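You operate a simulated robot arm through the tools that you are given. There is no shell and no other tool. Be economical: measure what you need, move in short steps, check, and stop when the job is done.

The job below is to be done with a simulated two-armed robot. You get a single attempt, and the scene is never put back.

## Task
Hold the cashew jar, stir the oil in with the long spoon; spoon in the steel pot, lid on again. What is to be rubbed or washed off counts as gone when no trace of it is left.

It is judged by the outcome, as a careful person would: the job done as asked, and still so three seconds after it is handed in. It fails if anything else is knocked over, pushed out of place, dropped, spilled or broken. Lids that push on must go on centred and level and be pressed home; caps that screw on are set level and turned clockwise until they are tight.

## Robot
Two 7-joint arms with two-finger parallel grippers on one trunk, on a base that drives. Base frame: it is fixed to the floor where the robot stands at the start and does not move with it; the origin is under the middle of the robot, x ahead of it, y to its left, z up; the surface under the hand at the start is at about z = 920. Units: mm, rad, N and s.
The left shoulder is at the start at [106, 171, 1188], the right one opposite. With the tool pointing down near the work surface each hand reaches from about 420 to 900 mm from the robot's upright axis, wherever it stands, measured 20 degrees to its own side. Places, roughly: blue lid (8x8x5 cm) [500, -100, 1100]; top of the oak board [600, 0, 1000]. Payload 4.4 kg a hand.
Tool frame (each hand has its own): the origin (TCP) lies between the finger pads and is the grasp point; the fingertips stand 23 mm ahead of it; z points along the fingers, y is the line along which they close. The gripper opens to 94 mm. The fingers are 38 mm wide and 10 mm thick; the gripper's body (54 by 96 mm) begins 39 mm behind the TCP.
Orientation is told as [roll, pitch, yaw] about the base's x, y, z axes, in that order, counted from this pose: with the fingers straight down and closing along the base's y, the tool's x points along the base's -x, its y along +y and its z along -z.

## Interface
- The arms move only by the tool drive_tool. It takes "left_rows", "right_rows" or both (then of equal length, played together; a hand with none holds still); each is a list of rows, each an object of numbers (a shift or turn left out is 0, a gripper value left out holds the last): "rx", "ry", "rz": the turn, a rotation vector about the base's x, y, z in units of 120 degrees (1.0 is 120 degrees); "x", "y", "z": the shift along the base's x, y, z in units of 300 mm (1.0 is 300 mm); "claw": the opening in per cent of the stroke, from 0 (shut) to 100 (fully open). In form: [{"rx": .., "ry": .., "rz": .., "x": .., "y": .., "z": .., "claw": ..}, ...]. A call has 1 to 10 rows; each row is the pose to reach, as a shift and turn from the pose commanded when the call began. A call with a number of a shift or a turn outside -1 to 1 is refused whole. A row lasts 0.2 s, in which the tool goes at most 50 mm and 0.15 rad; a call with a longer step from one row to the next is refused whole, and so is a gripper value outside its range. A pose out of reach is approached as far as the arm can. The call stops where the force on the tool passes 40 N (or 10 N more than at its start, if that is more) or the arm is blocked; 0.2 s more then pass. The fingers move at their own pace (about 72 mm/s each) and stop on an object; they squeeze with about 30 N. The grip force told is the motor's: it shows also when the fingers shut on nothing. Time passes only in rows, and 0.2 s behind the last, so rows that repeat a pose let the fingers close. The reply holds the time, the measured pose of the TCP, the force on the tool along the base axes, the opening and the grip force, in the units named above and with some noise, with the torque about the TCP (base axes, N m) and any sound that the robot's microphone picked up.
- Cameras (640 x 400 px; columns grow to the right, rows downward): "scene" is now at [222, 7.4, 1362.1]; the picture's right is [0.06, -1.00, 0.00], its down [-0.24, -0.02, -0.97] and it looks along [0.97, 0.06, -0.24] (base axes); focal length 214 px, centre (320, 200). "left" rides on the left gripper at [86, -16, -74] in its tool frame; the picture's right is [0.18, 0.98, 0.00], its down [-0.58, 0.11, -0.81] and it looks along [-0.79, 0.15, 0.59] (tool axes); focal length 243 px, centre (320, 200). "right" rides on the right gripper at [86, 16, -74] in its tool frame; the picture's right is [-0.18, 0.98, 0.00], its down [-0.58, -0.11, -0.81] and it looks along [-0.79, -0.15, 0.59] (tool axes); focal length 243 px, centre (320, 200). There is no depth. A picture from a camera that has moved, and an enlarged one, comes with that camera's place and axes in the base frame and with its lens.
- camera(camera): a new picture of that camera. The clock stands still meanwhile.
- raise_lower(by): slides the trunk up (or, below 0, down) by that many mm; the arms and the scene camera ride with it, the base frame stays. It gives what a move gives, with no picture.
- drive_base(legs): drives the robot by 1 to 6 legs, each [ahead, left, turn to the left] in mm, mm and rad, along the robot's own axes; the way and the turn of a leg run together, so that a leg with both is an arc; at most 1500 mm and 3.142 rad a leg. The arms and the cameras ride along, it lands a little off, and it stops where it bumps. It gives what a move gives.
- pan_tilt(pan, tilt): turns the head with the scene camera to pan (to the left, within 1.396 rad either way) and tilt (down, from -0.506 to 1.204), counted from straight ahead of the robot. It gives what a move gives.
- enlarge(camera, box): a new picture of the part [left, top, right, bottom] of that camera's present view, enlarged. The clock stands still meanwhile.
- job_done(): hands the job in; it is judged then, once.

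Go step by step. Nothing tells you exact positions but the pictures and the camera data: compare them with the known pose of the tool, close in by small moves and look again before you grip or let go. The budget is 120 turns and 92 pictures, counting those below and the enlarged ones. Unless the task says otherwise, let go and move clear before handing in, and close with one line.

The tools are called by a JSON object that holds its "op" and its "data". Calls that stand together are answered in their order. drive_tool: Moves the arms, as the interface text tells. Its arguments: {"type":"object","properties":{"left_rows":{"type":"array","items":{"type":"object","properties":{"rx":{"type":"number"},"ry":{"type":"number"},"rz":{"type":"number"},"x":{"type":"number"},"y":{"type":"number"},"z":{"type":"number"},"claw":{"type":"number"}}}},"right_rows":{"type":"array","items":{"type":"object","properties":{"rx":{"type":"number"},"ry":{"type":"number"},"rz":{"type":"number"},"x":{"type":"number"},"y":{"type":"number"},"z":{"type":"number"},"claw":{"type":"number"}}}}},"required":[]} The other tools are called the same way: raise_lower (by) slides the trunk up or down; drive_base (legs) drives the base; pan_tilt (pan, tilt) turns the head that bears the scene camera; camera (camera) takes a picture; enlarge (camera, box) takes an enlarged picture of a part of a camera's view; job_done () hands the job in.

At the start:

```text
time: 0.0
left_eef_pos: [488.7, 226.3, 1294.2]
left_tcp_rot: [0.0, 0.001, 0.001]
left_contact_force: [-0.3, 0.2, 0.1]
left_ft_torque: [0.0, 0.03, -0.01]
left_opening: 93.8
left_grasp_force: 0.1
right_eef_pos: [434.5, -145.2, 1387.3]
right_tcp_rot: [0.0, 0.0, 0.0]
right_contact_force: [-0.4, -0.1, 0.5]
right_ft_torque: [-0.01, 0.01, 0.02]
right_opening: 94.3
right_grasp_force: 0.0
trunk travel left (down, up): [-200.0, 188.0]
robot x, y, heading: [0.4, 0.9, -0.003]
head pan, tilt: [0.065, 0.243]
```

scene: 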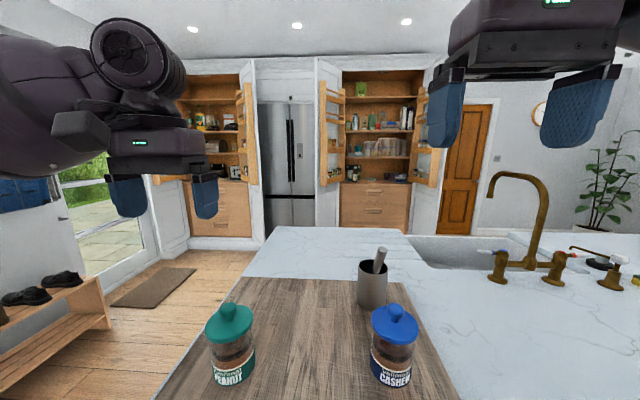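
right: 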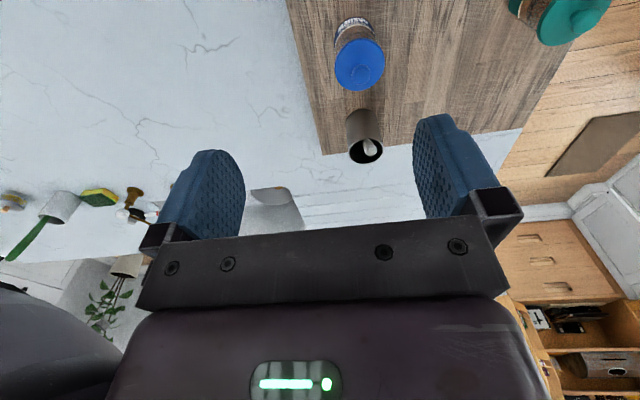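
left: 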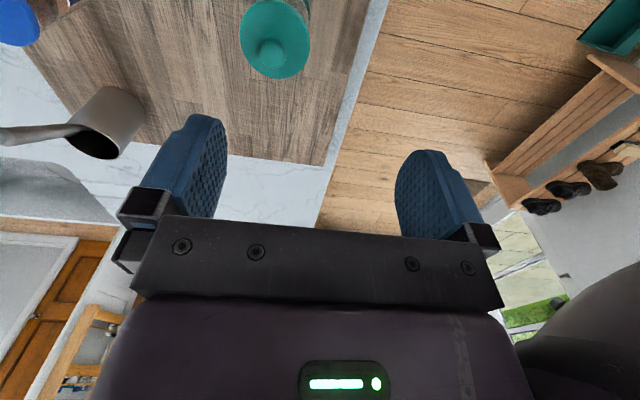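

I see the cashew jar (blue lid), the peanut jar (green lid) and a steel pot holding the spoon. I'll look closer first.

{"op": "pan_tilt", "data": {"pan": 0.0, "tilt": 0.75}}

{"op": "camera", "data": {"camera": "scene"}}

{"op": "enlarge", "data": {"camera": "scene", "box": [320, 60, 480, 220]}}

```text
time: 0.9
left_eef_pos: [488.7, 226.7, 1293.2]
left_tcp_rot: [-0.001, 0.001, -0.001]
left_contact_force: [-0.4, -0.2, -0.4]
left_ft_torque: [0.0, 0.02, 0.04]
left_opening: 94.0
left_grasp_force: 0.0
right_eef_pos: [436.2, -144.2, 1386.0]
right_tcp_rot: [0.001, -0.001, 0.001]
right_contact_force: [-0.5, -0.9, 0.7]
right_ft_torque: [0.0, 0.0, 0.0]
right_opening: 93.8
right_grasp_force: 0.1
trunk travel left (down, up): [-200.0, 188.0]
robot x, y, heading: [-2.1, 0.4, 0.001]
head pan, tilt: [0.0, 0.75]
```

```text
88 pictures are left
camera scene: at [211.7, 1.4, 1316.4], right [0.0, -1.0, 0.0], down [-0.68, 0.0, -0.73], along [0.73, 0.0, -0.68], focal length 214 px, centre (320, 200)
```

scene: 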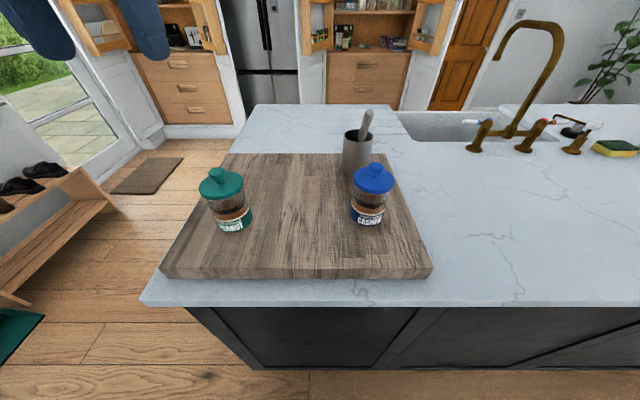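

```text
2.50 times, centred on (400, 140) of scene
camera zoom: at [211.7, 1.4, 1316.4], right [0.0, -1.0, 0.0], down [-0.68, 0.0, -0.73], along [0.73, 0.0, -0.68], focal length 536 px, centre (120, 350)
```

zoom: 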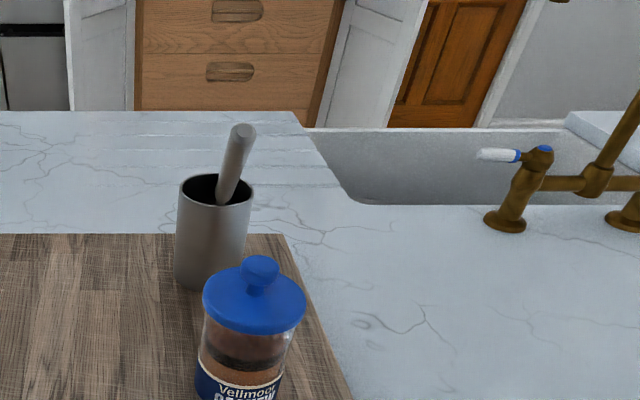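

{"op": "enlarge", "data": {"camera": "right", "box": [290, 0, 450, 180]}}

{"op": "enlarge", "data": {"camera": "scene", "box": [330, 90, 430, 240]}}

{"op": "enlarge", "data": {"camera": "left", "box": [0, 0, 200, 200]}}

```text
2.22 times, centred on (370, 90) of right
camera zoom: at [349.2, -129.2, 1459.6], right [0.18, 0.98, 0.0], down [0.58, -0.11, 0.81], along [0.79, -0.15, -0.59], focal length 539 px, centre (209, 444)
```

zoom: 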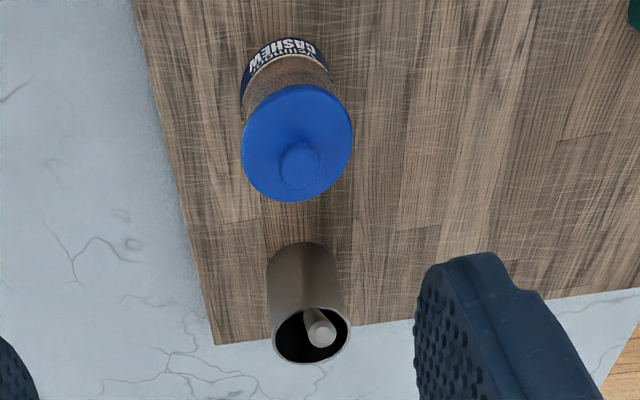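

```text
2.67 times, centred on (380, 165) of scene
camera zoom: at [211.7, 1.4, 1316.4], right [0.0, -1.0, 0.0], down [-0.68, 0.0, -0.73], along [0.73, 0.0, -0.68], focal length 572 px, centre (160, 293)
```

zoom: 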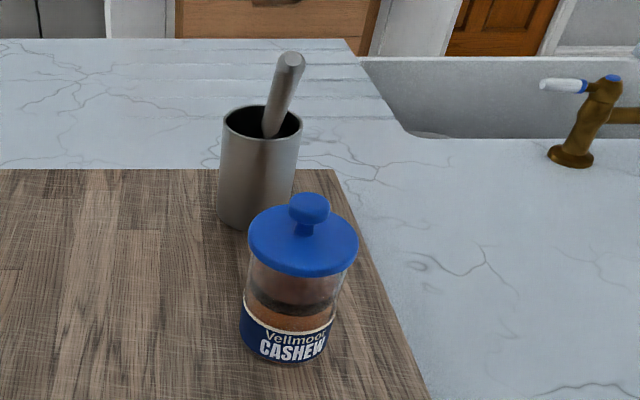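

```text
2.00 times, centred on (100, 100) of left
camera zoom: at [402.1, 212.4, 1369.0], right [-0.18, 0.98, 0.0], down [0.58, 0.11, 0.81], along [0.79, 0.15, -0.59], focal length 485 px, centre (760, 400)
```

zoom: 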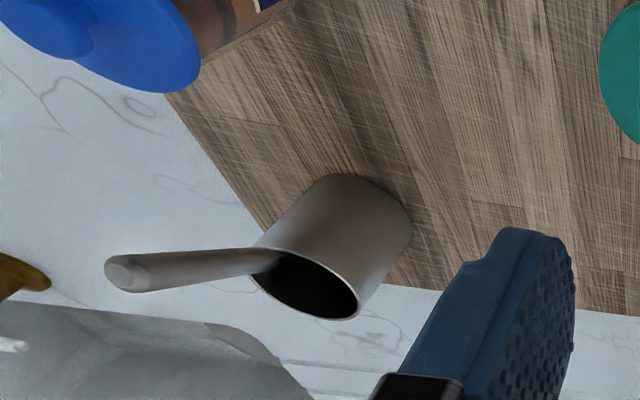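

The cashew jar looks to be at about (541, -102), with the board at about z 965 and the lid knob top at about 1090. The pot rim is at about (731, -98, 1055), and the spoon handle end is at about (641, -97, 1151), leaning towards the robot. I'll start turning the left hand so it can grip the jar from the side.

{"op": "drive_tool", "data": {"left_rows": [{"rz": 0.067, "x": -0.01}, {"rz": 0.134, "x": -0.03}, {"rz": 0.201, "x": -0.05}, {"rz": 0.268, "x": -0.07}, {"rz": 0.335, "x": -0.1}, {"rz": 0.402, "x": -0.13}, {"rz": 0.469, "x": -0.15}, {"rz": 0.536, "x": -0.17}, {"rz": 0.603, "x": -0.2}, {"rz": 0.67, "x": -0.2}]}}

{"op": "drive_tool", "data": {"left_rows": [{"rz": 0.067}, {"rz": 0.134}, {"rz": 0.201}, {"rz": 0.268}, {"rz": 0.33}]}}

```text
time: 3.1
left_eef_pos: [429.1, 226.9, 1293.1]
left_tcp_rot: [0.0, 0.0, 1.404]
left_contact_force: [-0.1, 0.8, -0.6]
left_ft_torque: [-0.02, 0.03, -0.01]
left_opening: 93.9
left_grasp_force: 0.1
right_eef_pos: [437.1, -145.9, 1385.7]
right_tcp_rot: [0.0, 0.0, -0.001]
right_contact_force: [-0.3, -0.4, 0.4]
right_ft_torque: [-0.02, -0.02, -0.02]
right_opening: 93.9
right_grasp_force: 0.0
trunk travel left (down, up): [-200.0, 188.0]
robot x, y, heading: [-1.0, 2.5, -0.005]
head pan, tilt: [0.0, 0.75]
```

```text
time: 4.3
left_eef_pos: [455.3, 229.3, 1290.3]
left_tcp_rot: [0.024, 0.005, 2.063]
left_contact_force: [1.1, 3.9, -2.4]
left_ft_torque: [-0.31, 0.07, 0.04]
left_opening: 94.4
left_grasp_force: 0.0
left hand out of reach, approached as far as the arm can: row 5
right_eef_pos: [435.5, -146.1, 1386.3]
right_tcp_rot: [-0.002, -0.001, 0.0]
right_contact_force: [1.0, -0.1, 1.1]
right_ft_torque: [0.01, 0.03, 0.03]
right_opening: 94.1
right_grasp_force: 0.1
trunk travel left (down, up): [-200.0, 188.0]
robot x, y, heading: [0.1, -1.1, 0.001]
head pan, tilt: [0.0, 0.75]
```

{"op": "drive_tool", "data": {"left_rows": [{"rx": -0.058, "ry": -0.0334}, {"rx": -0.116, "ry": -0.0668}, {"rx": -0.174, "ry": -0.1}, {"rx": -0.232, "ry": -0.134}, {"rx": -0.29, "ry": -0.167}, {"rx": -0.348, "ry": -0.2}, {"rx": -0.406, "ry": -0.234}, {"rx": -0.464, "ry": -0.267}, {"rx": -0.522, "ry": -0.3}, {"rx": -0.58, "ry": -0.334}]}}

{"op": "camera", "data": {"camera": "scene"}}

```text
time: 6.5
left_eef_pos: [453.2, 236.9, 1294.9]
left_tcp_rot: [0.011, 1.403, 2.104]
left_contact_force: [-1.3, -0.2, 0.0]
left_ft_torque: [0.03, -0.01, 0.01]
left_opening: 93.9
left_grasp_force: 0.0
right_eef_pos: [435.5, -146.1, 1386.4]
right_tcp_rot: [-0.002, 0.0, 0.001]
right_contact_force: [-0.2, -1.4, -0.2]
right_ft_torque: [0.01, 0.0, 0.01]
right_opening: 93.9
right_grasp_force: 0.0
trunk travel left (down, up): [-200.0, 188.0]
robot x, y, heading: [2.0, 1.3, 0.001]
head pan, tilt: [0.0, 0.75]
```

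```text
83 pictures are left
camera scene: at [211.8, 1.7, 1316.3], right [0.0, -1.0, 0.0], down [-0.68, 0.0, -0.73], along [0.73, 0.0, -0.68], focal length 214 px, centre (320, 200)
```

scene: 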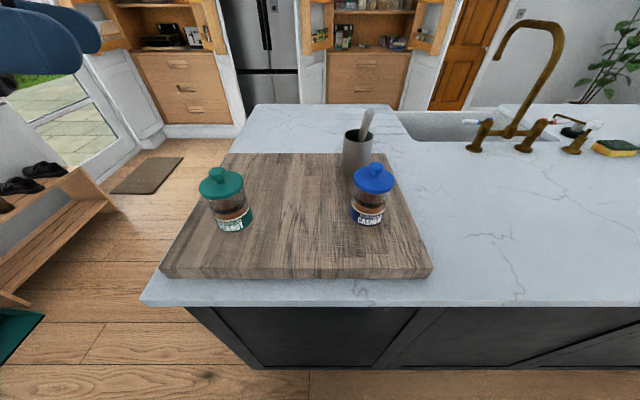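

{"op": "drive_tool", "data": {"left_rows": [{"x": 0.013, "y": -0.125, "z": -0.08}, {"x": 0.026, "y": -0.25, "z": -0.16}, {"x": 0.039, "y": -0.375, "z": -0.24}, {"x": 0.052, "y": -0.5, "z": -0.32}, {"x": 0.065, "y": -0.625, "z": -0.4}, {"x": 0.077, "y": -0.753, "z": -0.483}]}}

{"op": "camera", "data": {"camera": "scene"}}

{"op": "camera", "data": {"camera": "left"}}

```text
time: 7.9
left_eef_pos: [462.0, 185.5, 1263.0]
left_tcp_rot: [0.008, 1.403, 2.1]
left_contact_force: [0.5, -0.6, 0.3]
left_ft_torque: [0.03, 0.0, 0.02]
left_opening: 94.1
left_grasp_force: 0.0
left hand out of reach, approached as far as the arm can: row 1, 2, 3, 4, 5, 6
right_eef_pos: [435.3, -145.6, 1386.3]
right_tcp_rot: [0.001, 0.0, 0.0]
right_contact_force: [-0.8, 0.9, -0.6]
right_ft_torque: [0.01, 0.01, 0.0]
right_opening: 94.4
right_grasp_force: 0.0
trunk travel left (down, up): [-200.0, 188.0]
robot x, y, heading: [-1.3, 1.5, 0.0]
head pan, tilt: [0.0, 0.75]
```

```text
82 pictures are left
camera scene: at [211.6, 1.3, 1316.3], right [0.0, -1.0, 0.0], down [-0.68, 0.0, -0.73], along [0.73, 0.0, -0.68], focal length 214 px, centre (320, 200)
```

scene: 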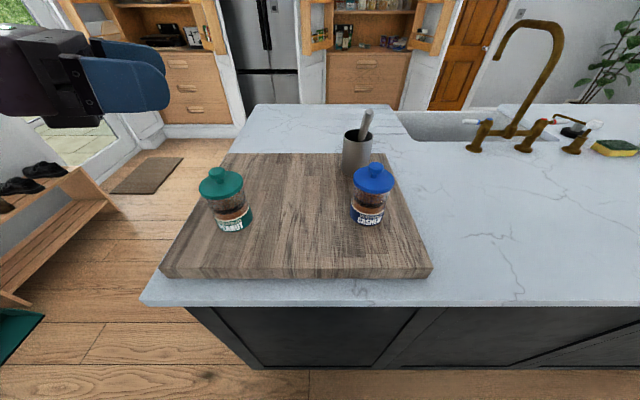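

```text
81 pictures are left
camera left: at [446.4, 245.7, 1361.8], right [-0.84, -0.51, 0.18], down [-0.54, 0.72, -0.44], along [0.09, -0.46, -0.88], focal length 243 px, centre (320, 200)
```

left: 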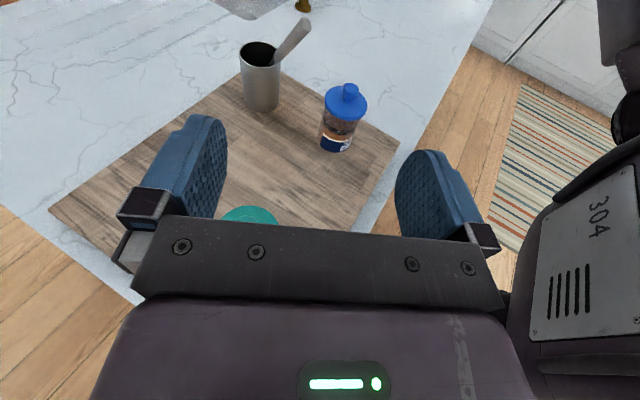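

The left hand can't fold in that far. I'll swap the roles: the right hand holds the jar from the free right side and the left hand works the lid and spoon. To suit that, I'll shift the base back and to the right.

{"op": "drive_base", "data": {"legs": [[-100, 0, 0], [0, -130, 0]]}}

{"op": "drive_tool", "data": {"left_rows": [{"rx": 0.058, "ry": 0.0334, "y": 0.05}, {"rx": 0.116, "ry": 0.0668, "y": 0.1}, {"rx": 0.174, "ry": 0.1, "y": 0.15}, {"rx": 0.232, "ry": 0.134, "y": 0.15}, {"rx": 0.29, "ry": 0.167, "y": 0.15}, {"rx": 0.348, "ry": 0.2, "y": 0.15}, {"rx": 0.406, "ry": 0.234, "y": 0.15}, {"rx": 0.464, "ry": 0.267, "y": 0.15}, {"rx": 0.522, "ry": 0.3, "y": 0.15}, {"rx": 0.58, "ry": 0.334, "y": 0.15}], "right_rows": [{"rz": -0.067}, {"rz": -0.134}, {"rz": -0.201}, {"rz": -0.268}, {"rz": -0.335}, {"rz": -0.402}, {"rz": -0.469}, {"rz": -0.536}, {"rz": -0.603}, {"rz": -0.67}]}}

{"op": "drive_tool", "data": {"left_rows": [{"rz": -0.067}, {"rz": -0.134}, {"rz": -0.201}, {"rz": -0.268}, {"rz": -0.335}, {"rz": -0.402}, {"rz": -0.469}, {"rz": -0.536}, {"rz": -0.603}, {"rz": -0.67}], "right_rows": [{"rz": -0.067}, {"rz": -0.134}, {"rz": -0.201}, {"rz": -0.248}, {"rz": -0.248}, {"rz": -0.248}, {"rz": -0.248}, {"rz": -0.248}, {"rz": -0.248}, {"rz": -0.248}]}}

```text
time: 10.5
left_eef_pos: [362.3, 54.7, 1264.2]
left_tcp_rot: [0.009, 1.402, 2.102]
left_contact_force: [0.5, -0.9, 0.2]
left_ft_torque: [0.04, 0.01, 0.02]
left_opening: 94.0
left_grasp_force: 0.0
right_eef_pos: [336.4, -275.2, 1386.0]
right_tcp_rot: [0.001, 0.0, 0.002]
right_contact_force: [-0.9, -0.2, -0.9]
right_ft_torque: [0.0, 0.01, -0.03]
right_opening: 94.2
right_grasp_force: 0.0
trunk travel left (down, up): [-200.0, 188.0]
robot x, y, heading: [-97.7, -129.4, 0.003]
head pan, tilt: [0.0, 0.75]
```

```text
time: 12.7
left_eef_pos: [361.4, 99.0, 1263.7]
left_tcp_rot: [-0.001, -0.003, 2.094]
left_contact_force: [-0.7, 0.7, 0.1]
left_ft_torque: [-0.02, -0.04, -0.01]
left_opening: 94.0
left_grasp_force: 0.1
right_eef_pos: [335.5, -275.6, 1386.3]
right_tcp_rot: [0.001, 0.0, -1.406]
right_contact_force: [0.1, -0.6, 0.6]
right_ft_torque: [0.01, -0.03, 0.0]
right_opening: 94.2
right_grasp_force: 0.1
trunk travel left (down, up): [-200.0, 188.0]
robot x, y, heading: [-97.5, -128.3, -0.003]
head pan, tilt: [0.0, 0.75]
```

```text
time: 14.9
left_eef_pos: [363.0, 101.1, 1263.1]
left_tcp_rot: [0.001, 0.002, 0.689]
left_contact_force: [-0.4, 0.1, -1.3]
left_ft_torque: [-0.01, -0.01, -0.04]
left_opening: 94.0
left_grasp_force: 0.0
right_eef_pos: [336.4, -274.8, 1385.7]
right_tcp_rot: [0.0, 0.001, -1.921]
right_contact_force: [0.7, 0.2, -0.8]
right_ft_torque: [-0.02, -0.02, -0.01]
right_opening: 94.1
right_grasp_force: 0.0
trunk travel left (down, up): [-200.0, 188.0]
robot x, y, heading: [-101.2, -129.3, 0.002]
head pan, tilt: [0.0, 0.75]
```

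{"op": "drive_tool", "data": {"left_rows": [{"rz": -0.067}, {"rz": -0.134}, {"rz": -0.201}, {"rz": -0.268}, {"rz": -0.329}, {"rz": -0.329}, {"rz": -0.329}, {"rz": -0.329}, {"rz": -0.329}, {"rz": -0.329}], "right_rows": [{"rx": 0.0627, "ry": -0.0228, "x": 0.05}, {"rx": 0.1254, "ry": -0.0456, "x": 0.1}, {"rx": 0.188, "ry": -0.0684, "x": 0.15}, {"rx": 0.251, "ry": -0.0912, "x": 0.2, "y": -0.02}, {"rx": 0.3135, "ry": -0.114, "x": 0.25, "y": -0.04}, {"rx": 0.376, "ry": -0.137, "x": 0.3, "y": -0.06}, {"rx": 0.439, "ry": -0.16, "x": 0.35, "y": -0.08}, {"rx": 0.502, "ry": -0.182, "x": 0.4, "y": -0.1}, {"rx": 0.564, "ry": -0.205, "x": 0.45, "y": -0.1}, {"rx": 0.627, "ry": -0.228, "x": 0.5, "y": -0.1}]}}

{"op": "drive_tool", "data": {"right_rows": [{"z": -0.12, "y": 0.03}, {"z": -0.24, "y": 0.06}, {"z": -0.36, "y": 0.09}, {"z": -0.48, "y": 0.12}, {"z": -0.6, "y": 0.15}, {"z": -0.72, "y": 0.18}, {"z": -0.84, "y": 0.2}, {"z": -0.95, "y": 0.2}]}}

{"op": "camera", "data": {"camera": "scene"}}

{"op": "camera", "data": {"camera": "right"}}

```text
time: 17.1
left_eef_pos: [362.7, 99.5, 1262.6]
left_tcp_rot: [0.002, 0.002, 0.002]
left_contact_force: [-0.4, -0.8, -0.4]
left_ft_torque: [-0.01, -0.02, 0.01]
left_opening: 94.0
left_grasp_force: 0.0
right_eef_pos: [487.4, -304.8, 1385.5]
right_tcp_rot: [-0.016, 1.398, -1.936]
right_contact_force: [0.6, -0.7, 0.2]
right_ft_torque: [0.01, -0.01, 0.01]
right_opening: 94.0
right_grasp_force: 0.0
trunk travel left (down, up): [-200.0, 188.0]
robot x, y, heading: [-100.6, -130.9, 0.002]
head pan, tilt: [0.0, 0.75]
```

```text
time: 18.9
left_eef_pos: [362.1, 100.6, 1262.5]
left_tcp_rot: [0.001, -0.001, 0.002]
left_contact_force: [0.4, 0.0, -0.6]
left_ft_torque: [0.02, 0.0, 0.01]
left_opening: 93.8
left_grasp_force: 0.0
right_eef_pos: [487.7, -245.9, 1099.7]
right_tcp_rot: [-0.015, 1.398, -1.934]
right_contact_force: [0.4, 0.0, -1.1]
right_ft_torque: [-0.03, 0.0, 0.02]
right_opening: 94.0
right_grasp_force: 0.1
trunk travel left (down, up): [-200.0, 188.0]
robot x, y, heading: [-101.2, -131.1, 0.003]
head pan, tilt: [0.0, 0.75]
```

```text
80 pictures are left
camera scene: at [112.7, -128.6, 1316.2], right [0.0, -1.0, 0.0], down [-0.68, 0.0, -0.73], along [0.73, 0.0, -0.68], focal length 214 px, centre (320, 200)
```

scene: 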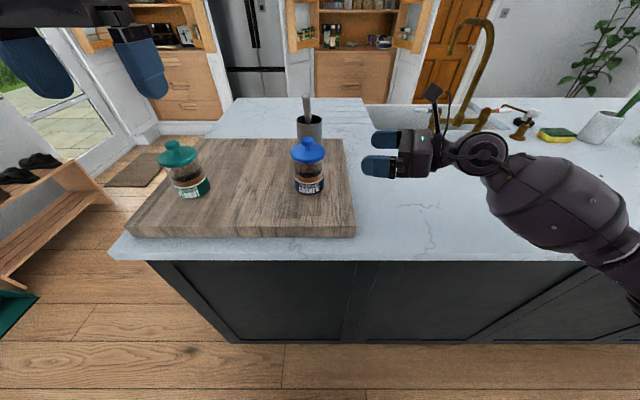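

```text
79 pictures are left
camera right: at [483.3, -305.4, 1196.6], right [0.91, -0.37, -0.18], down [-0.41, -0.8, -0.43], along [0.01, 0.47, -0.88], focal length 243 px, centre (320, 200)
```

right: 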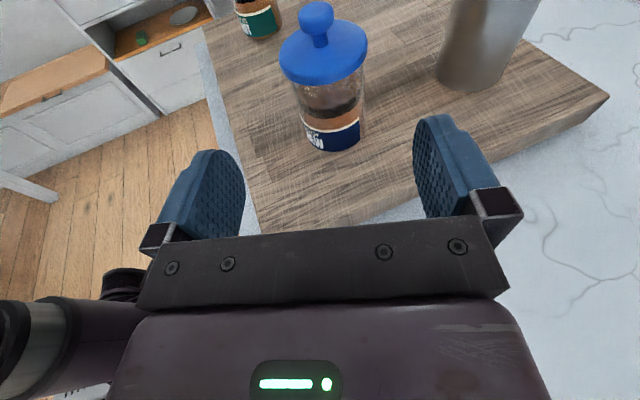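

{"op": "pan_tilt", "data": {"pan": -0.6, "tilt": 0.85}}

{"op": "camera", "data": {"camera": "scene"}}

```text
time: 19.9
left_eef_pos: [361.7, 99.8, 1263.0]
left_tcp_rot: [0.002, 0.0, 0.001]
left_contact_force: [0.2, -0.7, -0.2]
left_ft_torque: [0.01, -0.02, 0.0]
left_opening: 93.8
left_grasp_force: 0.1
right_eef_pos: [488.0, -244.1, 1099.7]
right_tcp_rot: [-0.012, 1.399, -1.932]
right_contact_force: [0.8, 1.2, 0.5]
right_ft_torque: [-0.04, -0.02, -0.02]
right_opening: 94.0
right_grasp_force: 0.1
trunk travel left (down, up): [-200.0, 188.0]
robot x, y, heading: [-96.1, -133.2, 0.004]
head pan, tilt: [-0.6, 0.85]
```

```text
78 pictures are left
camera scene: at [94.1, -172.5, 1308.3], right [-0.56, -0.83, 0.0], down [-0.62, 0.42, -0.66], along [0.55, -0.37, -0.75], focal length 214 px, centre (320, 200)
```

scene: 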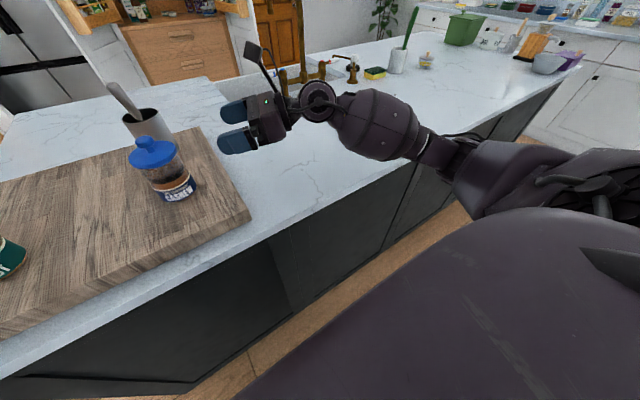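

{"op": "raise_lower", "data": {"by": 100}}

{"op": "drive_tool", "data": {"right_rows": [{"z": -0.12}, {"z": -0.24}, {"z": -0.36}, {"z": -0.45}]}}

{"op": "camera", "data": {"camera": "scene"}}

```text
time: 21.2
left_eef_pos: [363.9, 99.8, 1362.9]
left_tcp_rot: [0.002, 0.003, 0.0]
left_contact_force: [0.4, -0.3, 0.4]
left_ft_torque: [-0.01, 0.0, 0.03]
left_opening: 94.2
left_grasp_force: 0.0
right_eef_pos: [487.1, -245.6, 1199.3]
right_tcp_rot: [-0.019, 1.396, -1.939]
right_contact_force: [-0.5, 0.2, 0.2]
right_ft_torque: [0.0, -0.05, -0.03]
right_opening: 93.9
right_grasp_force: 0.0
trunk travel left (down, up): [-300.0, 88.0]
robot x, y, heading: [-98.2, -128.9, -0.001]
head pan, tilt: [-0.6, 0.85]
```

```text
time: 22.2
left_eef_pos: [361.2, 100.1, 1363.5]
left_tcp_rot: [0.001, 0.0, 0.001]
left_contact_force: [1.0, -0.3, -0.3]
left_ft_torque: [-0.02, -0.01, 0.02]
left_opening: 93.9
left_grasp_force: 0.2
right_eef_pos: [486.5, -243.2, 1065.5]
right_tcp_rot: [-0.01, 1.397, -1.931]
right_contact_force: [0.4, -0.3, 0.4]
right_ft_torque: [-0.02, 0.02, -0.01]
right_opening: 93.9
right_grasp_force: 0.1
trunk travel left (down, up): [-300.0, 88.0]
robot x, y, heading: [-100.5, -129.2, -0.002]
head pan, tilt: [-0.6, 0.85]
```

```text
77 pictures are left
camera scene: at [30.6, -172.6, 1414.7], right [-0.56, -0.83, 0.0], down [-0.62, 0.42, -0.66], along [0.54, -0.37, -0.75], focal length 214 px, centre (320, 200)
```

scene: 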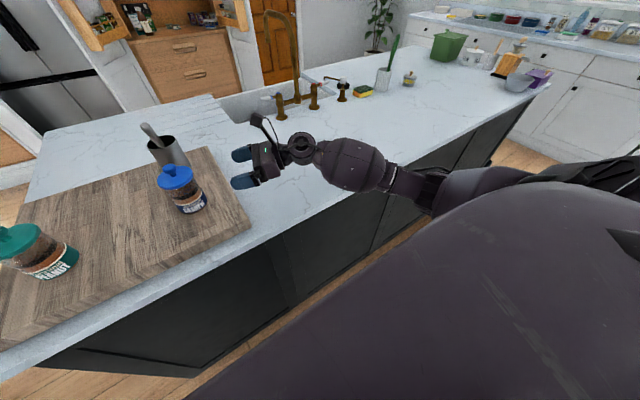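

{"op": "drive_tool", "data": {"right_rows": [{"z": -0.1}, {"z": -0.195}]}}

{"op": "camera", "data": {"camera": "right"}}

{"op": "pan_tilt", "data": {"pan": -0.15, "tilt": 0.85}}

{"op": "enlarge", "data": {"camera": "scene", "box": [220, 80, 420, 240]}}

```text
time: 22.8
left_eef_pos: [361.5, 101.4, 1362.3]
left_tcp_rot: [0.004, 0.0, 0.002]
left_contact_force: [0.0, 0.3, -0.1]
left_ft_torque: [-0.03, -0.01, 0.02]
left_opening: 94.1
left_grasp_force: 0.1
right_eef_pos: [486.4, -243.7, 1006.8]
right_tcp_rot: [-0.009, 1.399, -1.928]
right_contact_force: [1.0, 0.1, 0.6]
right_ft_torque: [0.0, -0.01, 0.0]
right_opening: 94.1
right_grasp_force: 0.1
trunk travel left (down, up): [-300.0, 88.0]
robot x, y, heading: [-97.7, -126.9, 0.003]
head pan, tilt: [-0.6, 0.85]
```

```text
76 pictures are left
camera right: at [482.0, -305.3, 1104.3], right [0.91, -0.37, -0.18], down [-0.41, -0.8, -0.43], along [0.01, 0.47, -0.88], focal length 243 px, centre (320, 200)
```

right: 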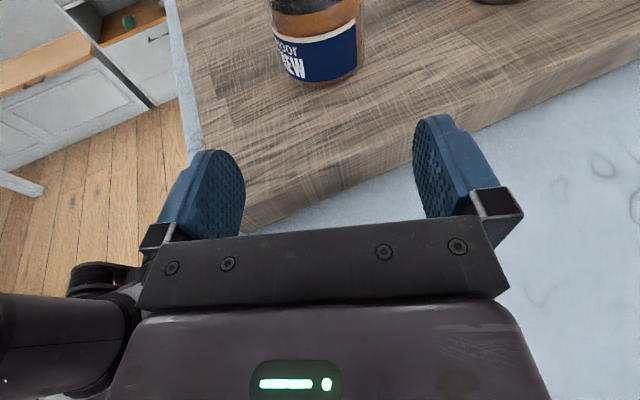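

```text
time: 23.7
left_eef_pos: [361.1, 100.5, 1363.7]
left_tcp_rot: [0.001, 0.001, 0.001]
left_contact_force: [-0.5, -0.2, 0.4]
left_ft_torque: [-0.01, 0.03, 0.0]
left_opening: 94.2
left_grasp_force: 0.1
right_eef_pos: [485.3, -244.5, 1007.0]
right_tcp_rot: [-0.01, 1.399, -1.934]
right_contact_force: [0.0, -1.1, 1.0]
right_ft_torque: [0.0, 0.01, -0.01]
right_opening: 93.7
right_grasp_force: 0.0
trunk travel left (down, up): [-300.0, 88.0]
robot x, y, heading: [-101.3, -127.2, 0.0]
head pan, tilt: [-0.15, 0.85]
```

```text
2.50 times, centred on (320, 160) of scene
camera zoom: at [43.3, -140.2, 1414.7], right [-0.15, -0.99, 0.0], down [-0.74, 0.11, -0.66], along [0.65, -0.1, -0.75], focal length 536 px, centre (320, 300)
```

zoom: 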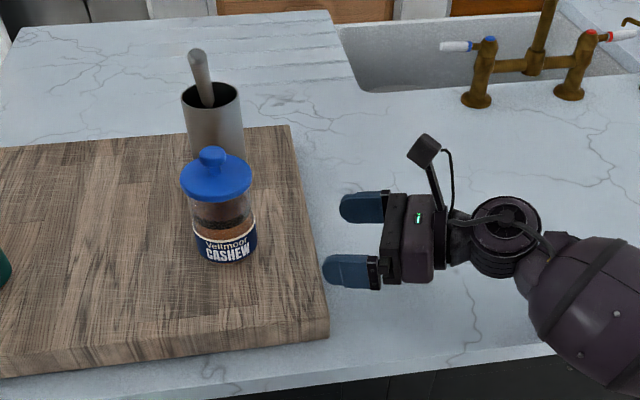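

{"op": "drive_tool", "data": {"right_rows": [{"x": 0.05, "y": 0.1325}, {"x": 0.1, "y": 0.265}]}}

{"op": "camera", "data": {"camera": "right"}}

{"op": "enlarge", "data": {"camera": "scene", "box": [260, 120, 380, 200]}}

```text
time: 24.3
left_eef_pos: [362.2, 101.4, 1362.4]
left_tcp_rot: [0.001, 0.001, 0.002]
left_contact_force: [0.0, -1.0, 0.4]
left_ft_torque: [-0.02, 0.02, 0.01]
left_opening: 93.9
left_grasp_force: 0.1
right_eef_pos: [516.9, -164.5, 1006.2]
right_tcp_rot: [-0.011, 1.396, -1.93]
right_contact_force: [0.4, 0.0, 0.3]
right_ft_torque: [0.0, -0.01, 0.03]
right_opening: 94.2
right_grasp_force: 0.1
trunk travel left (down, up): [-300.0, 88.0]
robot x, y, heading: [-96.5, -132.1, 0.003]
head pan, tilt: [-0.15, 0.85]
```

```text
74 pictures are left
camera right: at [512.6, -225.3, 1103.6], right [0.91, -0.37, -0.18], down [-0.41, -0.8, -0.43], along [0.01, 0.47, -0.88], focal length 243 px, centre (320, 200)
```

right: 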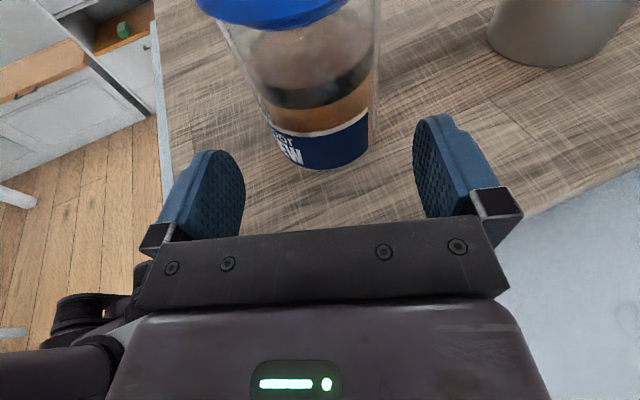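

```text
5.00 times, centred on (320, 160) of scene
camera zoom: at [43.6, -139.5, 1414.6], right [-0.15, -0.99, 0.0], down [-0.74, 0.11, -0.66], along [0.65, -0.1, -0.75], focal length 1072 px, centre (320, 400)
```

zoom: 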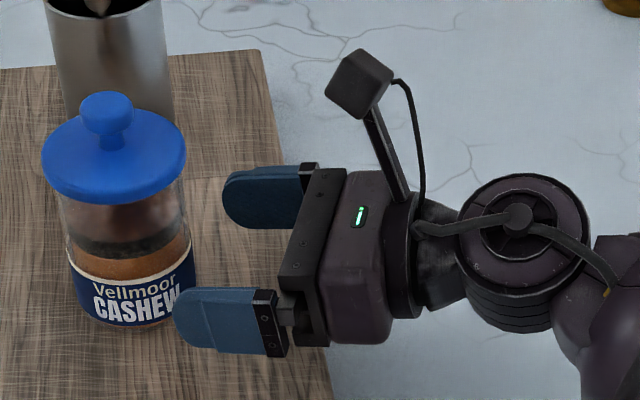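

{"op": "drive_tool", "data": {"right_rows": [{"x": 0.021, "y": 0.063}, {"x": 0.042, "y": 0.126}, {"x": 0.062, "y": 0.19}]}}

{"op": "camera", "data": {"camera": "right"}}

{"op": "enlarge", "data": {"camera": "scene", "box": [260, 120, 380, 200]}}

```text
time: 25.1
left_eef_pos: [363.0, 100.7, 1363.2]
left_tcp_rot: [0.003, 0.0, 0.003]
left_contact_force: [0.2, -0.1, -0.3]
left_ft_torque: [-0.01, 0.0, 0.02]
left_opening: 94.0
left_grasp_force: 0.0
right_eef_pos: [534.7, -106.8, 1007.6]
right_tcp_rot: [-0.011, 1.397, -1.933]
right_contact_force: [-0.7, 0.7, -0.2]
right_ft_torque: [-0.02, -0.03, 0.03]
right_opening: 94.1
right_grasp_force: 0.0
trunk travel left (down, up): [-300.0, 88.0]
robot x, y, heading: [-97.5, -131.2, 0.001]
head pan, tilt: [-0.15, 0.85]
```

```text
72 pictures are left
camera right: at [530.7, -167.6, 1104.5], right [0.91, -0.37, -0.18], down [-0.41, -0.8, -0.43], along [0.01, 0.47, -0.88], focal length 243 px, centre (320, 200)
```

right: 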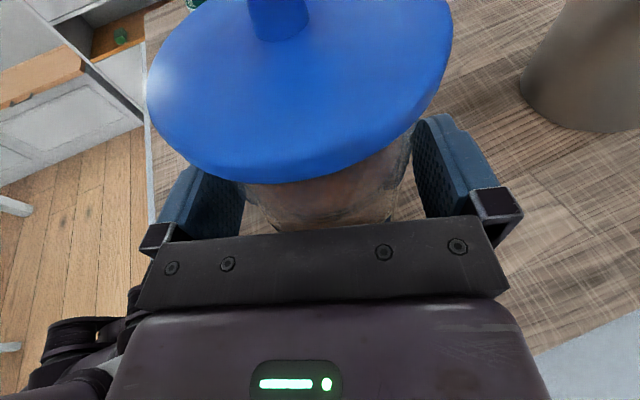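

```text
5.00 times, centred on (320, 160) of scene
camera zoom: at [43.7, -139.3, 1414.6], right [-0.15, -0.99, 0.0], down [-0.74, 0.11, -0.66], along [0.65, -0.1, -0.75], focal length 1072 px, centre (320, 400)
```

zoom: 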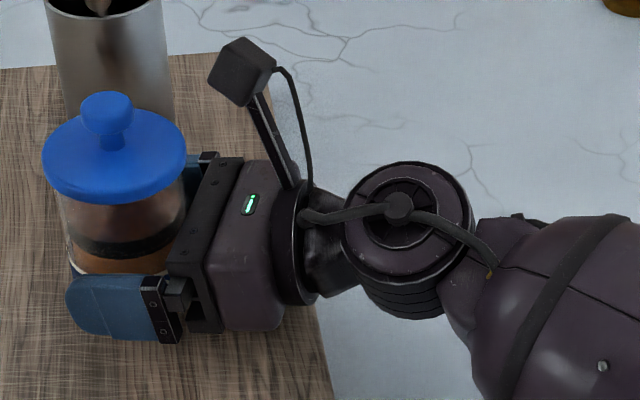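

{"op": "drive_tool", "data": {"right_rows": [{"claw": 74}, {"claw": 60}, {"claw": 60}, {"claw": 60}]}}

{"op": "camera", "data": {"camera": "right"}}

{"op": "enlarge", "data": {"camera": "scene", "box": [260, 120, 380, 200]}}

```text
time: 26.1
left_eef_pos: [361.4, 100.5, 1363.9]
left_tcp_rot: [0.001, -0.001, 0.002]
left_contact_force: [-0.1, -0.3, 0.6]
left_ft_torque: [-0.03, -0.01, -0.03]
left_opening: 94.1
left_grasp_force: 0.1
right_eef_pos: [534.9, -107.7, 1008.3]
right_tcp_rot: [-0.01, 1.398, -1.931]
right_contact_force: [0.8, 0.6, 0.0]
right_ft_torque: [0.1, -0.16, -0.02]
right_opening: 65.9
right_grasp_force: 30.8
trunk travel left (down, up): [-300.0, 88.0]
robot x, y, heading: [-101.4, -133.6, -0.0]
head pan, tilt: [-0.15, 0.85]
```

```text
70 pictures are left
camera right: at [530.5, -168.4, 1105.0], right [0.91, -0.37, -0.18], down [-0.41, -0.8, -0.43], along [0.01, 0.47, -0.88], focal length 243 px, centre (320, 200)
```

right: 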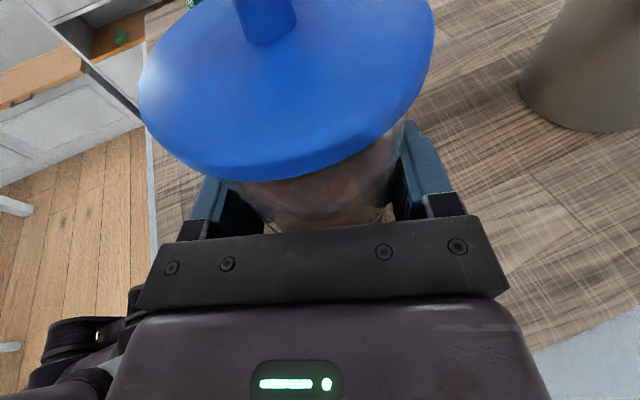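

```text
5.00 times, centred on (320, 160) of scene
camera zoom: at [43.4, -140.1, 1414.7], right [-0.15, -0.99, 0.0], down [-0.74, 0.11, -0.66], along [0.65, -0.1, -0.75], focal length 1072 px, centre (320, 400)
```

zoom: 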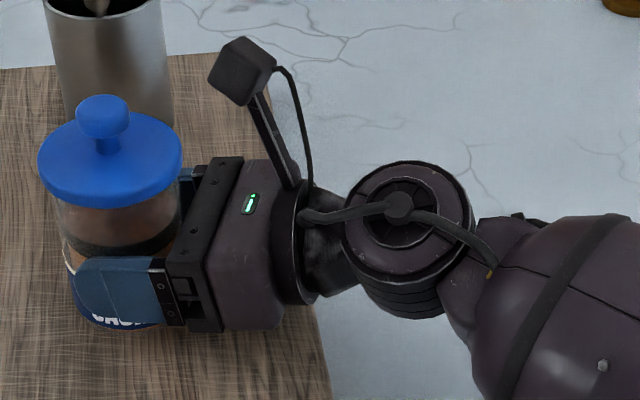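

The jar is held, with an opening of 66 mm at 31 N. Next I'll bring the left hand over the lid, turned about 85° so its body stays clear of the right hand's camera.

{"op": "drive_tool", "data": {"left_rows": [{"rz": -0.071, "x": 0.033, "y": -0.03, "z": -0.03, "claw": 60}, {"rz": -0.142, "x": 0.066, "y": -0.06, "z": -0.06}, {"rz": -0.213, "x": 0.1, "y": -0.09, "z": -0.09}, {"rz": -0.284, "x": 0.133, "y": -0.12, "z": -0.12}, {"rz": -0.355, "x": 0.166, "y": -0.15, "z": -0.15}, {"rz": -0.426, "x": 0.2, "y": -0.18, "z": -0.18}, {"rz": -0.497, "x": 0.25, "y": -0.22, "z": -0.21}, {"rz": -0.568, "x": 0.3, "y": -0.26, "z": -0.24}, {"rz": -0.639, "x": 0.35, "y": -0.3, "z": -0.27}, {"rz": -0.71, "x": 0.4, "y": -0.34, "z": -0.3}]}}

{"op": "camera", "data": {"camera": "left"}}

{"op": "camera", "data": {"camera": "scene"}}

```text
time: 28.3
left_eef_pos: [482.4, -1.3, 1273.5]
left_tcp_rot: [0.001, 0.001, -1.487]
left_contact_force: [-0.8, -0.2, -0.2]
left_ft_torque: [0.02, 0.03, 0.03]
left_opening: 56.3
left_grasp_force: 0.1
right_eef_pos: [534.6, -107.7, 1007.9]
right_tcp_rot: [-0.012, 1.397, -1.933]
right_contact_force: [0.9, 0.0, -0.9]
right_ft_torque: [-0.02, -0.13, 0.02]
right_opening: 66.1
right_grasp_force: 30.0
trunk travel left (down, up): [-300.0, 88.0]
robot x, y, heading: [-99.2, -126.0, -0.001]
head pan, tilt: [-0.15, 0.85]
```

```text
68 pictures are left
camera left: at [458.7, 84.7, 1348.7], right [0.96, 0.27, 0.0], down [0.16, -0.57, 0.81], along [0.22, -0.78, -0.59], focal length 243 px, centre (320, 200)
```

left: 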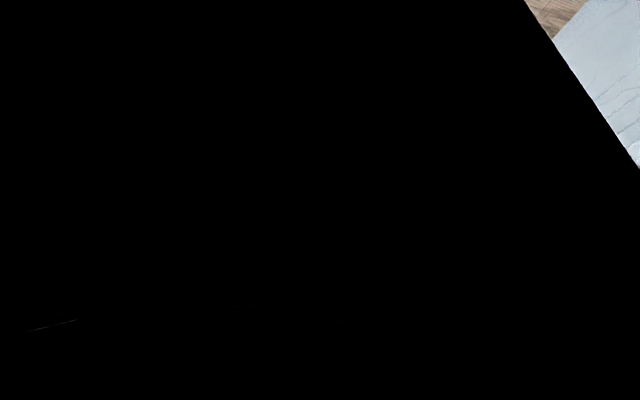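

```text
67 pictures are left
camera scene: at [43.4, -140.4, 1414.6], right [-0.15, -0.99, 0.0], down [-0.74, 0.11, -0.66], along [0.65, -0.1, -0.75], focal length 214 px, centre (320, 200)
```

scene: 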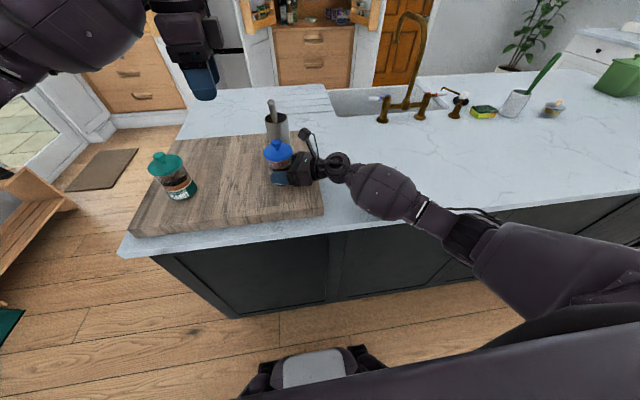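

{"op": "drive_tool", "data": {"left_rows": [{"rz": 0.071}, {"rz": 0.142}, {"rz": 0.213}, {"rz": 0.284}, {"rz": 0.355}, {"rz": 0.426}, {"rz": 0.497}, {"rz": 0.568, "x": 0.05, "y": -0.1}, {"rz": 0.639, "x": 0.1, "y": -0.2}, {"rz": 0.71, "x": 0.15, "y": -0.3}]}}

{"op": "camera", "data": {"camera": "left"}}

{"op": "camera", "data": {"camera": "scene"}}

```text
time: 30.5
left_eef_pos: [527.1, -93.1, 1273.0]
left_tcp_rot: [0.004, -0.001, 0.005]
left_contact_force: [0.0, 0.3, 0.0]
left_ft_torque: [-0.01, 0.03, 0.0]
left_opening: 56.3
left_grasp_force: 0.1
right_eef_pos: [535.6, -108.7, 1007.7]
right_tcp_rot: [-0.012, 1.397, -1.933]
right_contact_force: [-0.2, -1.9, 2.4]
right_ft_torque: [-0.15, -0.11, -0.08]
right_opening: 66.4
right_grasp_force: 30.1
trunk travel left (down, up): [-300.0, 88.0]
robot x, y, heading: [-101.4, -124.6, 0.0]
head pan, tilt: [-0.15, 0.85]
```

```text
66 pictures are left
camera left: at [441.0, -108.3, 1348.5], right [-0.19, 0.98, 0.0], down [0.58, 0.11, 0.81], along [0.79, 0.15, -0.59], focal length 243 px, centre (320, 200)
```

left: 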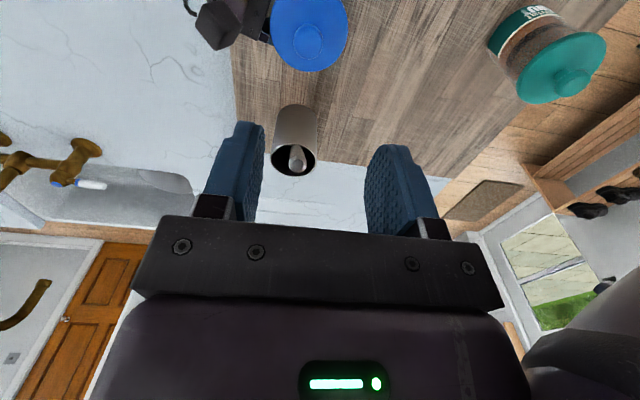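

```text
65 pictures are left
camera scene: at [43.4, -141.1, 1414.7], right [-0.15, -0.99, 0.0], down [-0.74, 0.11, -0.66], along [0.65, -0.1, -0.75], focal length 214 px, centre (320, 200)
```

scene: 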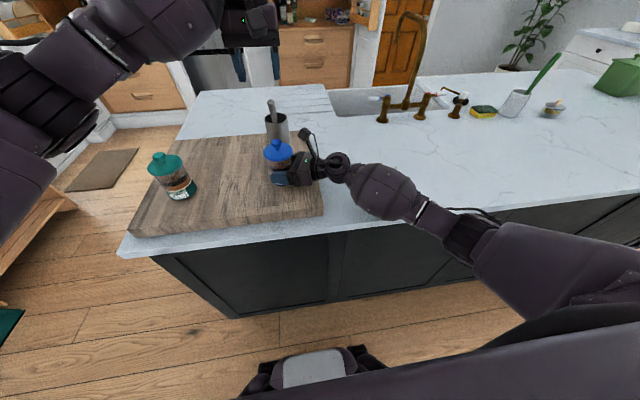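

{"op": "drive_tool", "data": {"left_rows": [{"x": 0.038, "y": -0.027, "z": -0.13}, {"x": 0.038, "y": -0.027, "z": -0.27}, {"x": 0.038, "y": -0.027, "z": -0.41}]}}

{"op": "camera", "data": {"camera": "left"}}

{"op": "enlarge", "data": {"camera": "scene", "box": [230, 80, 350, 200]}}

{"op": "camera", "data": {"camera": "right"}}

```text
time: 31.3
left_eef_pos: [537.3, -99.1, 1150.9]
left_tcp_rot: [0.0, -0.001, 0.001]
left_contact_force: [-0.1, 0.3, 0.4]
left_ft_torque: [0.02, 0.0, 0.02]
left_opening: 56.7
left_grasp_force: 0.0
right_eef_pos: [534.9, -107.9, 1007.1]
right_tcp_rot: [-0.011, 1.398, -1.931]
right_contact_force: [1.7, 0.0, -0.2]
right_ft_torque: [-0.02, -0.16, 0.0]
right_opening: 65.9
right_grasp_force: 30.3
trunk travel left (down, up): [-300.0, 88.0]
robot x, y, heading: [-100.6, -127.7, -0.002]
head pan, tilt: [-0.15, 0.85]
```

```text
64 pictures are left
camera left: at [451.9, -114.6, 1226.1], right [-0.19, 0.98, 0.0], down [0.58, 0.11, 0.81], along [0.79, 0.15, -0.59], focal length 243 px, centre (320, 200)
```

left: 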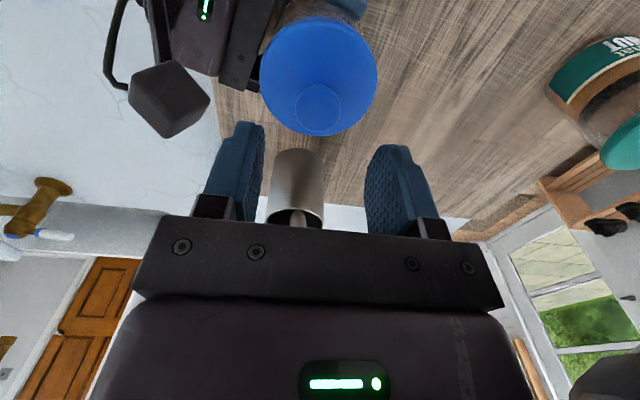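

```text
3.33 times, centred on (290, 140) of scene
camera zoom: at [43.3, -140.1, 1414.7], right [-0.15, -0.99, 0.0], down [-0.74, 0.11, -0.66], along [0.65, -0.1, -0.75], focal length 715 px, centre (420, 400)
```

zoom: 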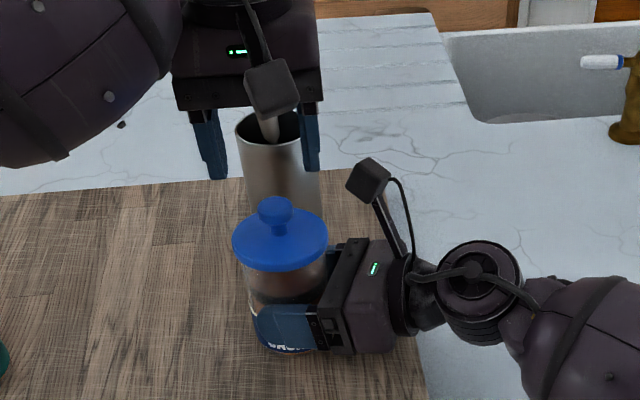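

```text
62 pictures are left
camera right: at [530.5, -168.5, 1105.0], right [0.91, -0.37, -0.18], down [-0.41, -0.8, -0.43], along [0.01, 0.47, -0.88], focal length 243 px, centre (320, 200)
```

right: 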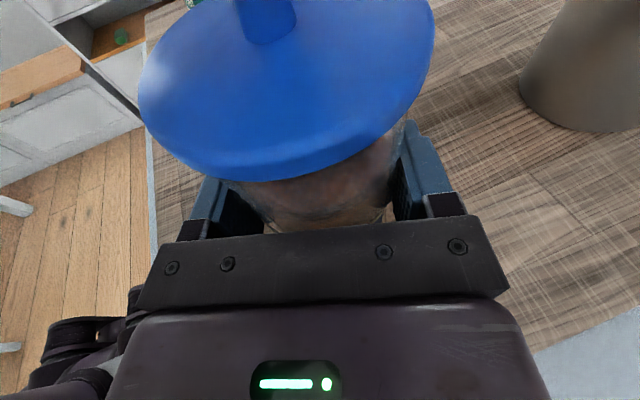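

{"op": "drive_tool", "data": {"left_rows": [{"x": 0.003, "z": -0.1}, {"x": 0.003, "z": -0.165}, {"x": 0.003, "z": -0.165}]}}

{"op": "enlarge", "data": {"camera": "scene", "box": [240, 100, 340, 180]}}

{"op": "camera", "data": {"camera": "left"}}

```text
time: 32.1
left_eef_pos: [539.4, -99.5, 1101.1]
left_tcp_rot: [0.002, 0.0, 0.002]
left_contact_force: [-0.6, -0.1, 0.1]
left_ft_torque: [0.01, -0.01, -0.01]
left_opening: 56.6
left_grasp_force: 0.1
right_eef_pos: [534.9, -108.8, 1008.5]
right_tcp_rot: [-0.011, 1.398, -1.93]
right_contact_force: [-0.9, 0.0, 1.9]
right_ft_torque: [-0.04, -0.08, -0.02]
right_opening: 66.0
right_grasp_force: 30.5
trunk travel left (down, up): [-300.0, 88.0]
robot x, y, heading: [-97.3, -129.0, 0.003]
head pan, tilt: [-0.15, 0.85]
```

```text
5.00 times, centred on (290, 140) of scene
camera zoom: at [43.1, -140.2, 1414.7], right [-0.15, -0.99, 0.0], down [-0.74, 0.11, -0.66], along [0.65, -0.1, -0.75], focal length 1072 px, centre (470, 500)
```

zoom: 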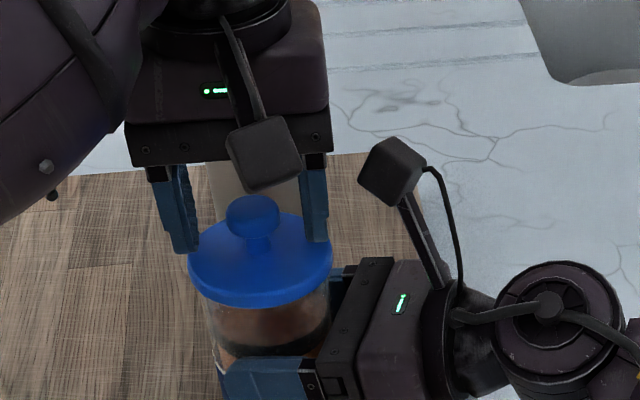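

```text
60 pictures are left
camera left: at [452.6, -113.8, 1176.6], right [-0.19, 0.98, 0.0], down [0.58, 0.11, 0.81], along [0.79, 0.15, -0.59], focal length 243 px, centre (320, 200)
```

left: 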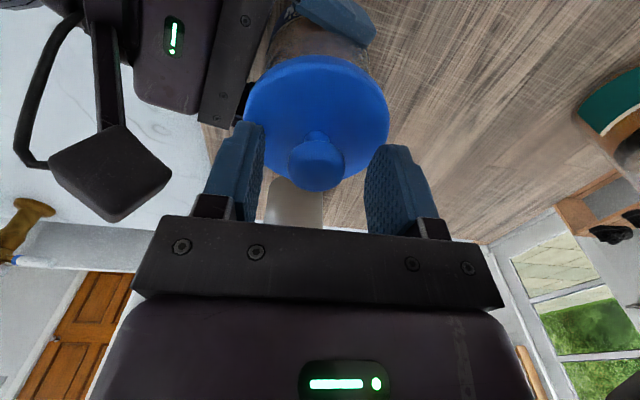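

{"op": "drive_tool", "data": {"left_rows": [{"z": -0.02}, {"z": -0.02, "claw": 35}, {"z": -0.02, "claw": 20}, {"z": -0.02, "claw": 20}, {"z": -0.02, "claw": 20}]}}

{"op": "enlarge", "data": {"camera": "scene", "box": [240, 100, 340, 180]}}

```text
time: 33.3
left_eef_pos: [538.4, -100.5, 1097.7]
left_tcp_rot: [-0.001, -0.002, 0.003]
left_contact_force: [0.8, -5.9, 20.1]
left_ft_torque: [-0.24, 0.08, -0.06]
left_opening: 22.3
left_grasp_force: 30.1
right_eef_pos: [534.2, -108.2, 1009.5]
right_tcp_rot: [-0.008, 1.397, -1.928]
right_contact_force: [4.8, 5.2, -4.0]
right_ft_torque: [-0.26, -0.45, -0.02]
right_opening: 66.3
right_grasp_force: 29.7
trunk travel left (down, up): [-300.0, 88.0]
robot x, y, heading: [-102.2, -134.9, 0.0]
head pan, tilt: [-0.15, 0.85]
```

```text
5.00 times, centred on (290, 140) of scene
camera zoom: at [42.7, -140.2, 1414.8], right [-0.15, -0.99, 0.0], down [-0.74, 0.11, -0.66], along [0.65, -0.1, -0.75], focal length 1072 px, centre (470, 500)
```

zoom: 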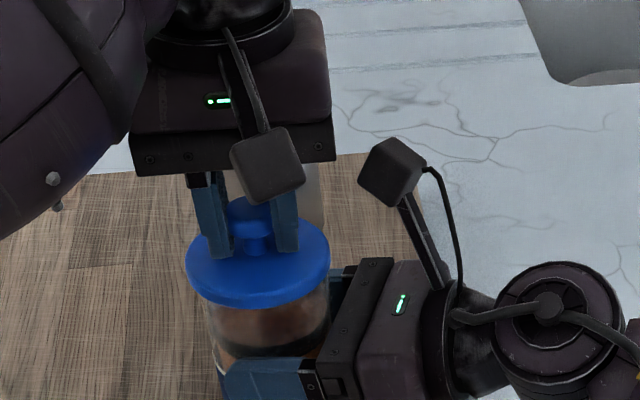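

The knob is gripped, so I'll try pulling the lid straight up.

{"op": "drive_tool", "data": {"left_rows": [{"z": 0.015}, {"z": 0.03}, {"z": 0.05}, {"z": 0.08}]}}

{"op": "enlarge", "data": {"camera": "scene", "box": [240, 80, 340, 180]}}

```text
time: 34.3
left_eef_pos: [539.9, -98.8, 1119.4]
left_tcp_rot: [0.002, 0.002, 0.004]
left_contact_force: [0.2, 0.3, 0.7]
left_ft_torque: [0.02, 0.01, 0.01]
left_opening: 22.7
left_grasp_force: 30.0
right_eef_pos: [535.0, -107.9, 1008.1]
right_tcp_rot: [-0.01, 1.397, -1.93]
right_contact_force: [0.7, 0.4, 0.3]
right_ft_torque: [-0.04, -0.09, -0.01]
right_opening: 65.8
right_grasp_force: 29.6
trunk travel left (down, up): [-300.0, 88.0]
robot x, y, heading: [-96.9, -128.7, 0.003]
head pan, tilt: [-0.15, 0.85]
```

```text
4.00 times, centred on (290, 130) of scene
camera zoom: at [43.4, -140.2, 1414.7], right [-0.15, -0.99, 0.0], down [-0.74, 0.11, -0.66], along [0.65, -0.1, -0.75], focal length 858 px, centre (440, 480)
```

zoom: 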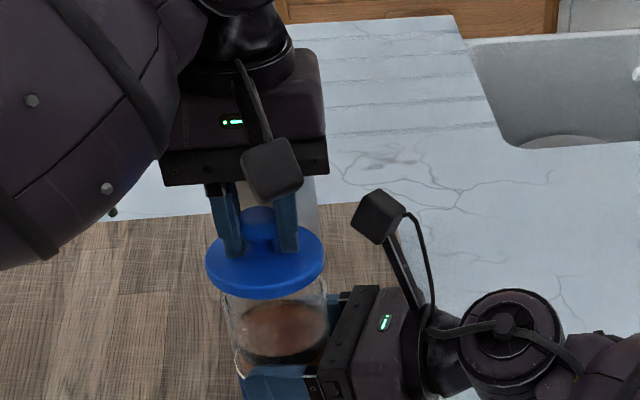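

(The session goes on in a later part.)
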